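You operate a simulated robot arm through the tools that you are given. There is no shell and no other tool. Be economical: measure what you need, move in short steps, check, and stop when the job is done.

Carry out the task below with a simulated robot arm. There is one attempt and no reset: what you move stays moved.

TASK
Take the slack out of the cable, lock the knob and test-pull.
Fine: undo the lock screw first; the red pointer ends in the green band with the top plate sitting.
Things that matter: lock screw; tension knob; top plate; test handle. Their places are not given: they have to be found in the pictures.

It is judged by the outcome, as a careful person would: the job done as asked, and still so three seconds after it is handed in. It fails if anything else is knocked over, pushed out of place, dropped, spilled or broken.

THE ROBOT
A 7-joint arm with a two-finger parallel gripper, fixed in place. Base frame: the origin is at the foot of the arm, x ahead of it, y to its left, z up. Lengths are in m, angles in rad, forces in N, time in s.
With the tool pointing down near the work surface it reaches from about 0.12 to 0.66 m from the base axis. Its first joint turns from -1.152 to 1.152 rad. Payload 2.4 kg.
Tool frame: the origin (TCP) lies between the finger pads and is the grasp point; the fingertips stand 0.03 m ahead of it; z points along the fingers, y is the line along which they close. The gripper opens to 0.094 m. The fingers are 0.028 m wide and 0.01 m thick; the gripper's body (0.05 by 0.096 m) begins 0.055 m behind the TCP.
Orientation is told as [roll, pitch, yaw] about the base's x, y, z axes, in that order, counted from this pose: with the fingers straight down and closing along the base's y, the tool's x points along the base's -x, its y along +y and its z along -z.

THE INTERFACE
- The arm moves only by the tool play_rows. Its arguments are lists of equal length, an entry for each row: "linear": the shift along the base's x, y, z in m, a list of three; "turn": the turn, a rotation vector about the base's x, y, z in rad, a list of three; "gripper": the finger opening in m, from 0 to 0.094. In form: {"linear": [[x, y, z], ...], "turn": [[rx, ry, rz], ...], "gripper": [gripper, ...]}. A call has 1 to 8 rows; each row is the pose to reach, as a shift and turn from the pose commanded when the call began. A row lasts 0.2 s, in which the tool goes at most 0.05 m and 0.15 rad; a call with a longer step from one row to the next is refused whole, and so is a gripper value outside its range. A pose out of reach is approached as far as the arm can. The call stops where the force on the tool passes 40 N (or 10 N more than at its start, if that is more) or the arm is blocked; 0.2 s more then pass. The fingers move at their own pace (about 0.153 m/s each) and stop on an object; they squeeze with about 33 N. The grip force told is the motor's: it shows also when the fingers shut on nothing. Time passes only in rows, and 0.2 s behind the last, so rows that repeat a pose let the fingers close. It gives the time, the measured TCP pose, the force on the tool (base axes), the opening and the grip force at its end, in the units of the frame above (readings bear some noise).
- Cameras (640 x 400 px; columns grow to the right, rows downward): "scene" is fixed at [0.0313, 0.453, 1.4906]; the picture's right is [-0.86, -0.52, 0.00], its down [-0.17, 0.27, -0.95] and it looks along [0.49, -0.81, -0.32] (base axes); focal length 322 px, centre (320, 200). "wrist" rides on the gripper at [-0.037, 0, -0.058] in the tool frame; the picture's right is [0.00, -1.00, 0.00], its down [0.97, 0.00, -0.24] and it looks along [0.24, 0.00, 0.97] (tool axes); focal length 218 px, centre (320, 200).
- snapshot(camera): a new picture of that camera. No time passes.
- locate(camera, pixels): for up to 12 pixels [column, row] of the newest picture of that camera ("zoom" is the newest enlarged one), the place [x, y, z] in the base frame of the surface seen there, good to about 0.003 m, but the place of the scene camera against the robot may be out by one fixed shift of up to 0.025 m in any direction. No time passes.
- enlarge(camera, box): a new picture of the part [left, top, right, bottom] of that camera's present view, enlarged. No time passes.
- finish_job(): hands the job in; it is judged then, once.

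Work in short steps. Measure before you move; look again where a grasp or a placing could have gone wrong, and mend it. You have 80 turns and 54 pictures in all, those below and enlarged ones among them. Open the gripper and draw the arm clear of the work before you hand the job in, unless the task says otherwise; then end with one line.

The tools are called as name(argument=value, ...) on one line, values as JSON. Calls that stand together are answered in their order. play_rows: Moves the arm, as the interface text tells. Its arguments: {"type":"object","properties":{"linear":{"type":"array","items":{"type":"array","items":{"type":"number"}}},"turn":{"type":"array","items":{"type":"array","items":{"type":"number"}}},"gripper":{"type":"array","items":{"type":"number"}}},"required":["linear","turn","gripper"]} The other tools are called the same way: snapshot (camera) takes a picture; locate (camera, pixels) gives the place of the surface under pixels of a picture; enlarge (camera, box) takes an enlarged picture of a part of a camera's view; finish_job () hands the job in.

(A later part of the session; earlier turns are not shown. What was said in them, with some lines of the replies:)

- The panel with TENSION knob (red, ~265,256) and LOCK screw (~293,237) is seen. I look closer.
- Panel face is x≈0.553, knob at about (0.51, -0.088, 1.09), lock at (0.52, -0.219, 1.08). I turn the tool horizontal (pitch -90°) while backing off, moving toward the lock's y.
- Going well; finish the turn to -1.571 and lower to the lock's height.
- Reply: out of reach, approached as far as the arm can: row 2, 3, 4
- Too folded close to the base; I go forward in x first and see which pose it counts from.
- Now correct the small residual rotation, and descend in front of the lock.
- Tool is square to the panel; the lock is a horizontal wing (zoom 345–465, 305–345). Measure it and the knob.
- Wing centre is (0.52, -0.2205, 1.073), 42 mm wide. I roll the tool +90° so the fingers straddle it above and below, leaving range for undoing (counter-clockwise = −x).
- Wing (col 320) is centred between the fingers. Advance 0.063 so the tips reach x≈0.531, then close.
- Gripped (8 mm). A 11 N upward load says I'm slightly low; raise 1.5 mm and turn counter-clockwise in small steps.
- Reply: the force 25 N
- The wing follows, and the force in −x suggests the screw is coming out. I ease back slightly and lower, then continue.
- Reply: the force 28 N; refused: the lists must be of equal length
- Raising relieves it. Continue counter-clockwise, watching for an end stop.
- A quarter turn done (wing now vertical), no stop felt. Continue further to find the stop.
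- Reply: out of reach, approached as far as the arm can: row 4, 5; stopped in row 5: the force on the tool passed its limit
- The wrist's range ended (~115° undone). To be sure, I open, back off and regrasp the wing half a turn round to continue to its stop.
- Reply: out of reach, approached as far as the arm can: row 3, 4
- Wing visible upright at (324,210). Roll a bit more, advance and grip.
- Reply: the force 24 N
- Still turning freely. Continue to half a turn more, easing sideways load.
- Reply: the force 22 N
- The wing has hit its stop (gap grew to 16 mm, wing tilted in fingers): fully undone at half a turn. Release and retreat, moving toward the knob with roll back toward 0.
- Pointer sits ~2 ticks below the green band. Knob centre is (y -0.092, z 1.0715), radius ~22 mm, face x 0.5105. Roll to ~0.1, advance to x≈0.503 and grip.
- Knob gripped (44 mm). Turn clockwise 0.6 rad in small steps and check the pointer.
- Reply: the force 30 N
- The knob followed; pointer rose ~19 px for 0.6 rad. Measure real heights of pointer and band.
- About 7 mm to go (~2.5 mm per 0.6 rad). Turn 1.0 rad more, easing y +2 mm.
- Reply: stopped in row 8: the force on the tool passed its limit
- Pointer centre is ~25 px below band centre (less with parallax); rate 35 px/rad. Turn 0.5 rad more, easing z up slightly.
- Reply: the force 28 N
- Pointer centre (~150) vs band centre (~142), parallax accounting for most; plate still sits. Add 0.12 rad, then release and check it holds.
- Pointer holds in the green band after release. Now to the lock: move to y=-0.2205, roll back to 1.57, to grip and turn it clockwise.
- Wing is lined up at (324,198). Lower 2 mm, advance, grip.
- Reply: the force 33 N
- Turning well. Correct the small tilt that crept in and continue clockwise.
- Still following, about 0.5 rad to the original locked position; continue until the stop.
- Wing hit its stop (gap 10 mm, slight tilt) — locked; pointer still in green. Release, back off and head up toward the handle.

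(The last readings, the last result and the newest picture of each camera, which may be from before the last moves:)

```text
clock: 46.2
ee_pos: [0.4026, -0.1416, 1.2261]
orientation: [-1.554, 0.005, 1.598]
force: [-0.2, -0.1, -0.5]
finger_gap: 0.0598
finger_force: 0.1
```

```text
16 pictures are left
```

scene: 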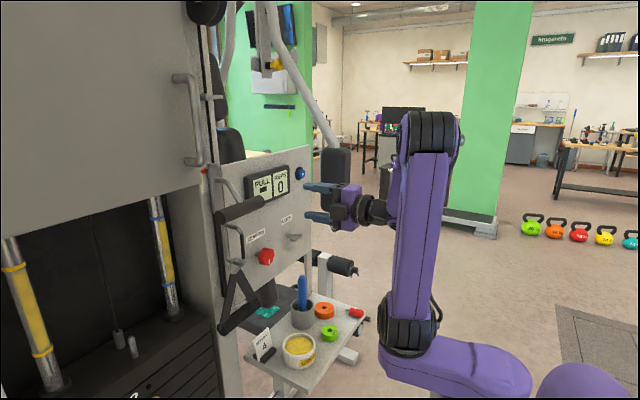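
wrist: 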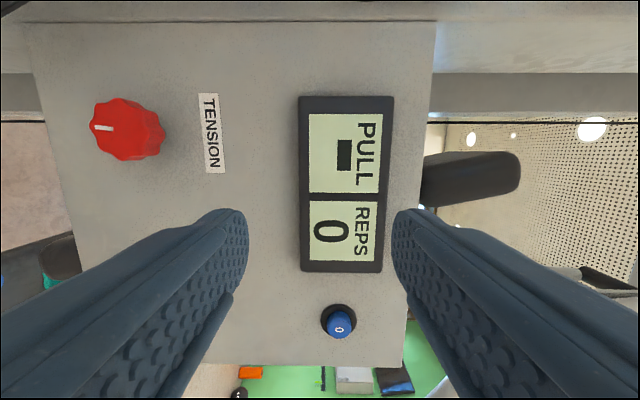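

Move left in front of the handle bar, keeping fingertips short of it (x ≈ 0.415).

play_rows(linear=[[-0.015, 0.02, 0.01], [-0.02, 0.05, 0.02], [-0.02, 0.09, 0.03], [-0.02, 0.13, 0.035], [-0.02, 0.155, 0.035]], turn=[[0, 0, 0], [0, 0, 0], [0, 0, 0], [0, 0, 0], [0, 0, 0]], gripper=[0.07, 0.07, 0.07, 0.07, 0.07])

snapshot(camera="wrist")

```text
clock: 47.4
ee_pos: [0.3816, 0.0161, 1.2591]
orientation: [-1.553, 0.004, 1.594]
force: [0.4, -0.2, 0.5]
finger_gap: 0.0699
finger_force: 0.0
```

```text
15 pictures are left
```

wrist: 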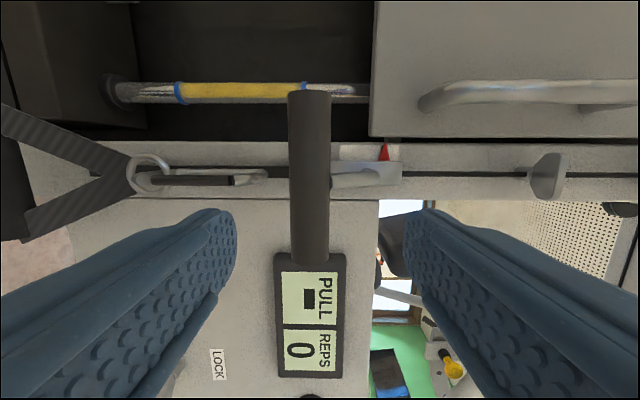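

enlarge(camera="wrist", box=[120, 80, 440, 280])

enlarge(camera="scene", box=[195, 160, 285, 350])

locate(camera="wrist", pixels=[[310, 100], [310, 178], [310, 250], [292, 178], [328, 200], [352, 180], [390, 178], [250, 175], [210, 182], [150, 172], [90, 150], [545, 180]])

```text
2.00 times, centred on (280, 180) of wrist
```

zoom: 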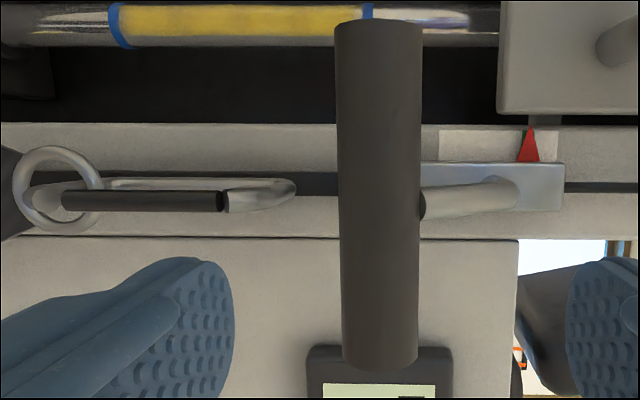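

```text
2.11 times, centred on (240, 255) of scene
```

zoom: 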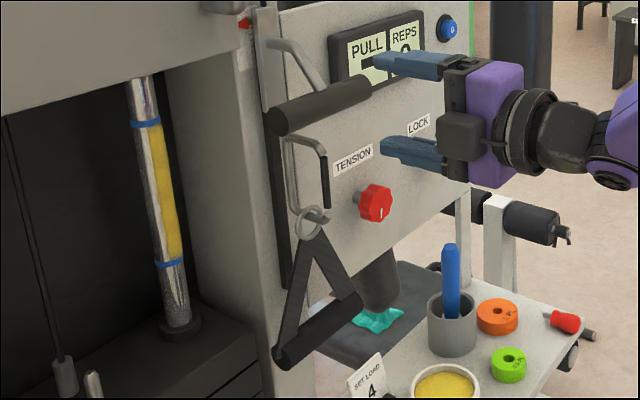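

```text
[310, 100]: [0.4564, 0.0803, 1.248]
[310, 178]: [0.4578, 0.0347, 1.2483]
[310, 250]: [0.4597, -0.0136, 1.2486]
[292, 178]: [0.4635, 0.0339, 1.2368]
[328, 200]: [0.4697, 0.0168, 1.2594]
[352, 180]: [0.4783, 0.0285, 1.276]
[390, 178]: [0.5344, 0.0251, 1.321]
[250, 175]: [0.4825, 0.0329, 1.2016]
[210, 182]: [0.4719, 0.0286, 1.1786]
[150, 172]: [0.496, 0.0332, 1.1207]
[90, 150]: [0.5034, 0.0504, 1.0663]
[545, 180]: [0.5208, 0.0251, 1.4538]
```

enlarge(camera="scene", box=[210, 195, 258, 285])

locate(camera="zoom", pixels=[[300, 220]])

```text
4.44 times, centred on (234, 240) of scene
```

zoom: 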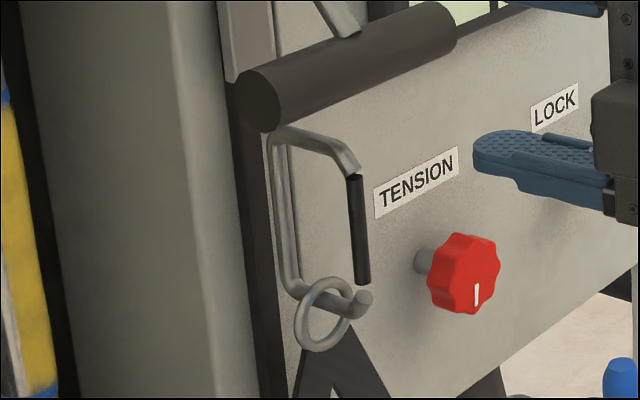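

```text
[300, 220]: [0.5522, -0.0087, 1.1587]
```

The black bar handle (axis along y, centre ≈ x 0.470, z 1.248, y −0.02..0.085) sits on the sliding carriage; tube joins at y≈0.03. I grip it at y≈0, clear of tube and carabiner.

play_rows(linear=[[0, -0.017, -0.011], [0.025, -0.017, -0.011], [0.05, -0.017, -0.011], [0.08, -0.017, -0.011]], turn=[[0, 0, 0], [0, 0, 0], [0, 0, 0], [0, 0, 0]], gripper=[0.065, 0.065, 0.065, 0.065])

play_rows(linear=[[0, 0, 0], [0, 0, 0]], turn=[[0, 0, 0], [0, 0, 0]], gripper=[0.02, 0.02])

snapshot(camera="wrist")

```text
clock: 48.4
ee_pos: [0.4611, -0.0004, 1.2498]
orientation: [-1.552, 0.005, 1.598]
force: [-0.5, -0.2, -0.4]
finger_gap: 0.065
finger_force: 0.1
```

```text
clock: 49.0
ee_pos: [0.4617, -0.0006, 1.2494]
orientation: [-1.555, 0.005, 1.598]
force: [5.2, 0.5, 4.5]
finger_gap: 0.03
finger_force: 44.7
```

```text
11 pictures are left
```

wrist: 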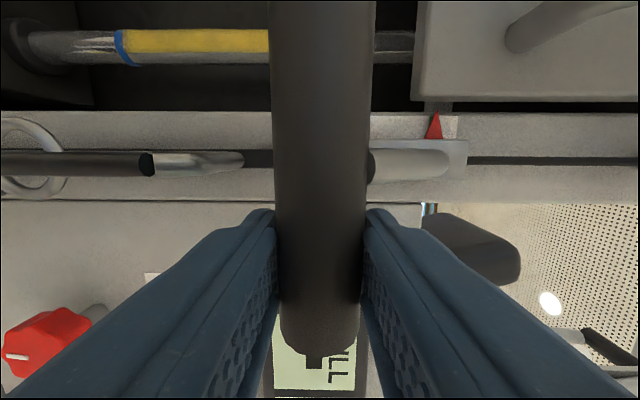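

Bar gripped (30 mm). Pull down gently 12 mm and read the force.

play_rows(linear=[[0, 0, -0.003], [0, 0, -0.006], [0, 0, -0.009], [0, 0, -0.012]], turn=[[0, 0, 0], [0, 0, 0], [0, 0, 0], [0, 0, 0]], gripper=[0.02, 0.02, 0.02, 0.02])

enlarge(camera="scene", box=[160, 140, 320, 260])

```text
clock: 50.0
ee_pos: [0.4618, -0.0014, 1.2377]
orientation: [-1.553, 0.006, 1.599]
force: [-8.0, 3.2, 12.8]
finger_gap: 0.0296
finger_force: 45.3
```

```text
3.33 times, centred on (240, 200) of scene
```

zoom: 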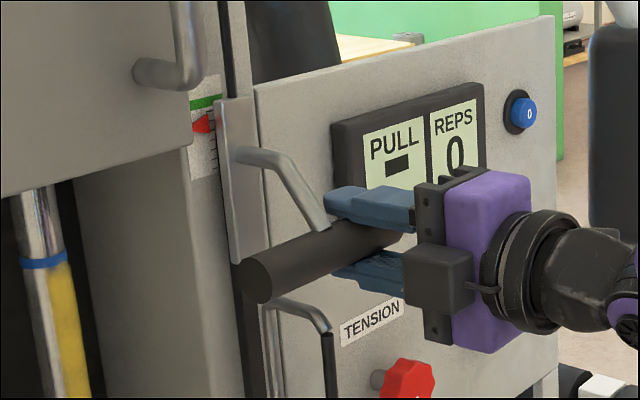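

The carriage slides down with ~10 N. Pull further and watch the display.

play_rows(linear=[[0, 0, -0.006], [0, 0, -0.012], [0, 0, -0.018], [0, 0, -0.024], [0, 0, -0.03], [0, 0, -0.036]], turn=[[0, 0, 0], [0, 0, 0], [0, 0, 0], [0, 0, 0], [0, 0, 0], [0, 0, 0]], gripper=[0.02, 0.02, 0.02, 0.02, 0.02, 0.02])

snapshot(camera="scene")

```text
clock: 51.4
ee_pos: [0.4621, -0.0018, 1.2022]
orientation: [-1.554, 0.006, 1.598]
force: [-24.1, 12.3, 13.0]
finger_gap: 0.0294
finger_force: 45.0
```

```text
9 pictures are left
```

scene: 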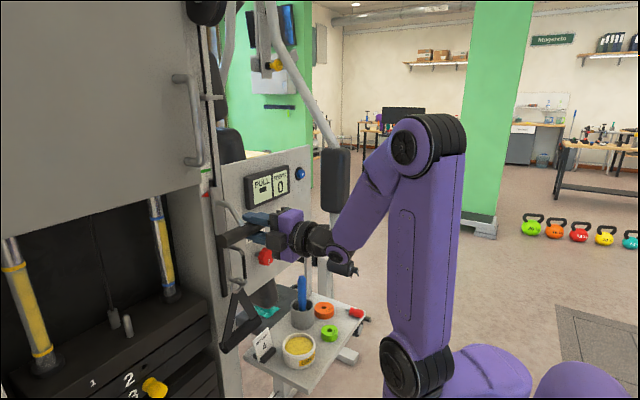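

The stack is lifting (plates 1–2 and pin rising). Check display and strap clearance.

enlarge(camera="scene", box=[80, 160, 310, 400])

locate(camera="scene", pixels=[[226, 349], [252, 326], [262, 335], [268, 358], [255, 362], [262, 318], [125, 325]])

```text
1.67 times, centred on (195, 280) of scene
```

zoom: 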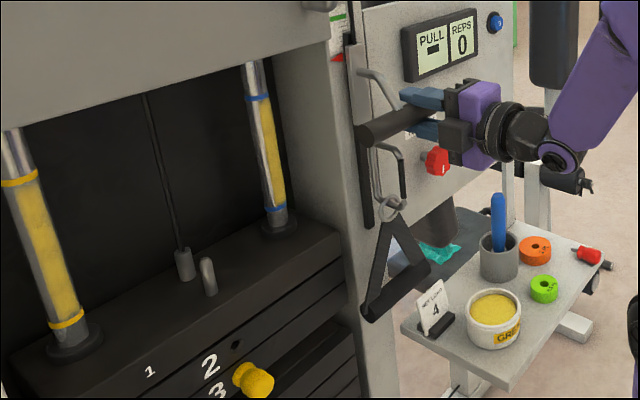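

```text
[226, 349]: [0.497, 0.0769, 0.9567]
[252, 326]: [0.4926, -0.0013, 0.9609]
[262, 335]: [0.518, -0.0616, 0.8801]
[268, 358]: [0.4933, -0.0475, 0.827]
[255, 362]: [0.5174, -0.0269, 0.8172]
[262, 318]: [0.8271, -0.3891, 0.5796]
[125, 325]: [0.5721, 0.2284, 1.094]
```

Display still "–". The stack should come up into the yellow rod zone; strap has ~70 mm clearance. Pull 30 mm more, easing x.

play_rows(linear=[[-0.001, 0, -0.005], [-0.002, 0, -0.01], [-0.002, 0, -0.015], [-0.002, 0, -0.02], [-0.002, 0, -0.025], [-0.002, 0, -0.03]], turn=[[0, 0, 0], [0, 0, 0], [0, 0, 0], [0, 0, 0], [0, 0, 0], [0, 0, 0]], gripper=[0.02, 0.02, 0.02, 0.02, 0.02, 0.02])

enlarge(camera="scene", box=[80, 160, 310, 400])

```text
clock: 52.8
ee_pos: [0.4601, -0.002, 1.1704]
orientation: [-1.553, 0.005, 1.594]
force: [10.0, 10.0, 11.9]
finger_gap: 0.028
finger_force: 44.5
```

```text
1.67 times, centred on (195, 280) of scene
```

zoom: 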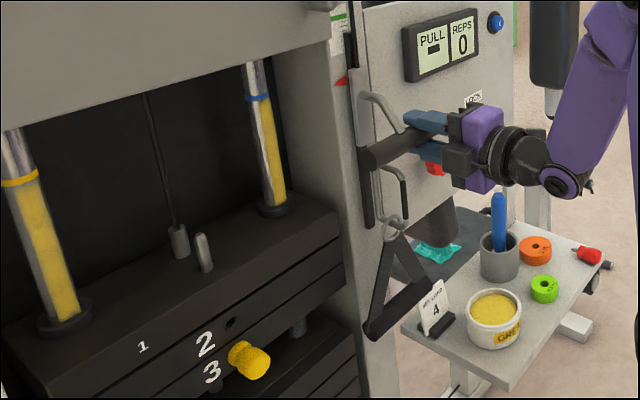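

Stack top is just at the lower edge of the yellow zone. Pull 20 mm more.

play_rows(linear=[[0.001, 0, -0.005], [0.001, 0, -0.01], [0.001, 0, -0.015], [0.001, 0, -0.02], [0.001, 0, -0.02], [0.001, 0, -0.02]], turn=[[0, 0, 0], [0, 0, 0], [0, 0, 0], [0, 0, 0], [0, 0, 0], [0, 0, 0]], gripper=[0.02, 0.02, 0.02, 0.02, 0.02, 0.02])

enlarge(camera="scene", box=[80, 160, 310, 400])

```text
clock: 54.2
ee_pos: [0.4596, -0.0011, 1.1495]
orientation: [-1.555, 0.006, 1.598]
force: [-15.5, 9.2, 10.7]
finger_gap: 0.0278
finger_force: 44.6
```

```text
1.67 times, centred on (195, 280) of scene
```

zoom: 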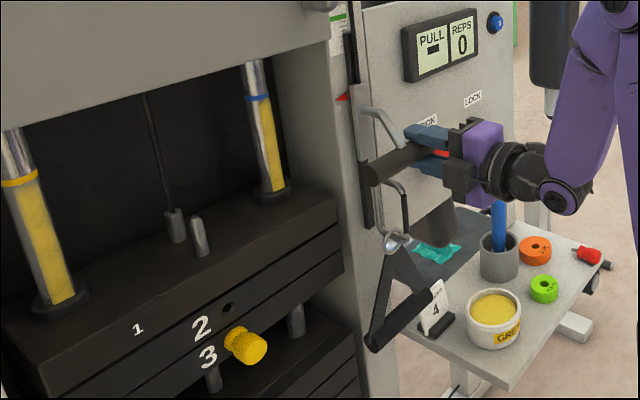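

Stack top is inside the yellow zone — a good pull. Now lower it back slowly, controlled.

play_rows(linear=[[0, 0, 0.0], [0, 0, 0.007], [0, 0, 0.014], [0, 0, 0.021], [0, 0, 0.028], [0, 0, 0.035], [0, 0, 0.042], [0, 0, 0.049]], turn=[[0, 0, 0], [0, 0, 0], [0, 0, 0], [0, 0, 0], [0, 0, 0], [0, 0, 0], [0, 0, 0], [0, 0, 0]], gripper=[0.02, 0.02, 0.02, 0.02, 0.02, 0.02, 0.02, 0.02])

play_rows(linear=[[0, 0, 0.007], [0, 0, 0.014], [0, 0, 0.021], [0, 0, 0.028], [0, 0, 0.034], [0, 0, 0.04], [0, 0, 0.045], [0, 0, 0.05]], turn=[[0, 0, 0], [0, 0, 0], [0, 0, 0], [0, 0, 0], [0, 0, 0], [0, 0, 0], [0, 0, 0], [0, 0, 0]], gripper=[0.02, 0.02, 0.02, 0.02, 0.02, 0.02, 0.02, 0.02])

enlarge(camera="scene", box=[80, 160, 310, 400])

```text
clock: 56.0
ee_pos: [0.4592, -0.0019, 1.1999]
orientation: [-1.555, 0.005, 1.601]
force: [-32.1, 16.7, 12.3]
finger_gap: 0.0275
finger_force: 44.5
```

```text
clock: 57.8
ee_pos: [0.4597, -0.002, 1.2495]
orientation: [-1.553, 0.005, 1.602]
force: [-37.0, 16.8, 5.4]
finger_gap: 0.0279
finger_force: 44.9
```

```text
1.67 times, centred on (195, 280) of scene
```

zoom: 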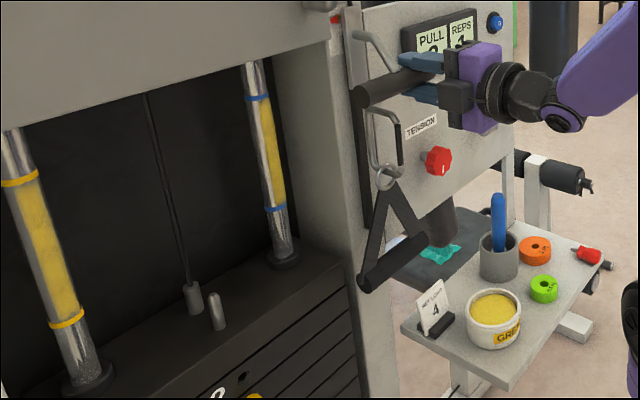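

REPS now reads 1 and the stack is back down. Release the bar and back straight off.

play_rows(linear=[[0, 0, 0], [0, 0, 0], [0, 0, 0], [-0.03, 0, 0], [-0.06, 0, 0], [-0.08, 0, 0], [-0.08, -0.04, 0], [-0.08, -0.08, 0]], turn=[[0, 0, 0], [0, 0, 0], [0, 0, 0], [0, 0, 0], [0, 0, 0], [0, 0, 0], [0, 0, 0], [0, 0, 0]], gripper=[0.04, 0.06, 0.065, 0.065, 0.065, 0.065, 0.065, 0.065])

play_rows(linear=[[0, -0.04, 0], [0, -0.08, 0], [0, -0.12, 0], [0, -0.12, 0]], turn=[[0, 0, 0], [0, 0, 0], [0, 0, 0], [0, 0, 0]], gripper=[0.065, 0.065, 0.065, 0.065])

enlarge(camera="scene", box=[196, 160, 216, 190])

snapshot(camera="scene")

enlarge(camera="scene", box=[200, 150, 330, 290])

```text
clock: 59.6
ee_pos: [0.3802, -0.0812, 1.2475]
orientation: [-1.553, 0.003, 1.598]
force: [0.5, -1.3, -0.8]
finger_gap: 0.0649
finger_force: 0.1
```

```text
clock: 60.6
ee_pos: [0.3797, -0.2008, 1.2489]
orientation: [-1.554, 0.007, 1.596]
force: [0.4, 0.0, -0.1]
finger_gap: 0.065
finger_force: 0.0
```

```text
13.33 times, centred on (206, 175) of scene
```

zoom: 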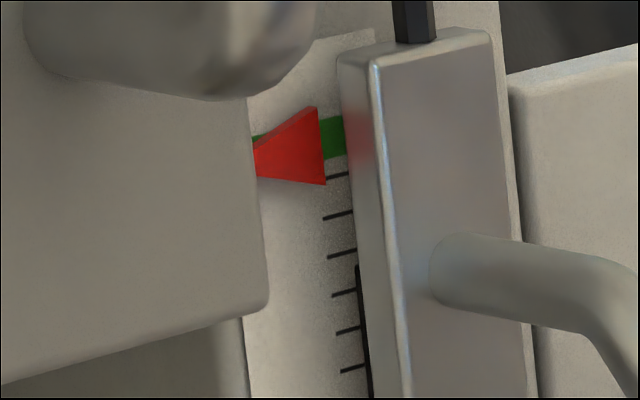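

```text
3 pictures are left
```

scene: 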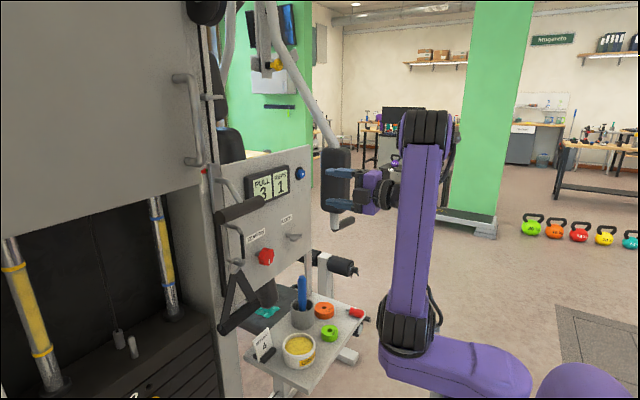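

```text
2.86 times, centred on (265, 220) of scene
```

zoom: 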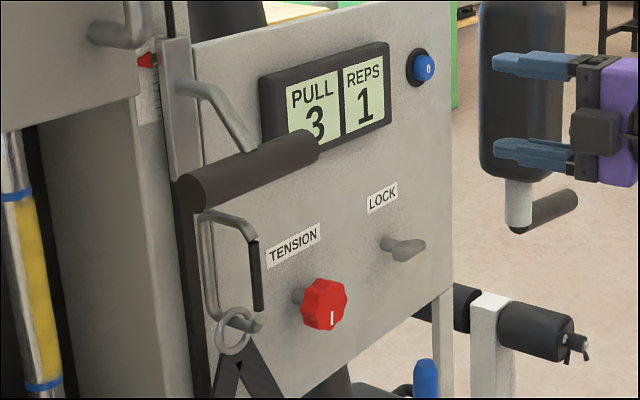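

PULL reads 3 and REPS reads 1. The pointer rests in the green band, the lock is back at its stop, the plate sits and the arm is clear, so I hand the job in.

finish_job()

```text
The job is handed in.
```

The job is handed in: I undid the lock screw, took up the slack until the red pointer sat in the green band, and turned the lock screw back to its stop. The one test pull registered (PULL 3, REPS 1), and afterwards the top plate was sitting and the pointer still in the band. The card on the tray says "SET LOAD 4", but I left the weight pin as I found it, since the task didn't ask to change it.
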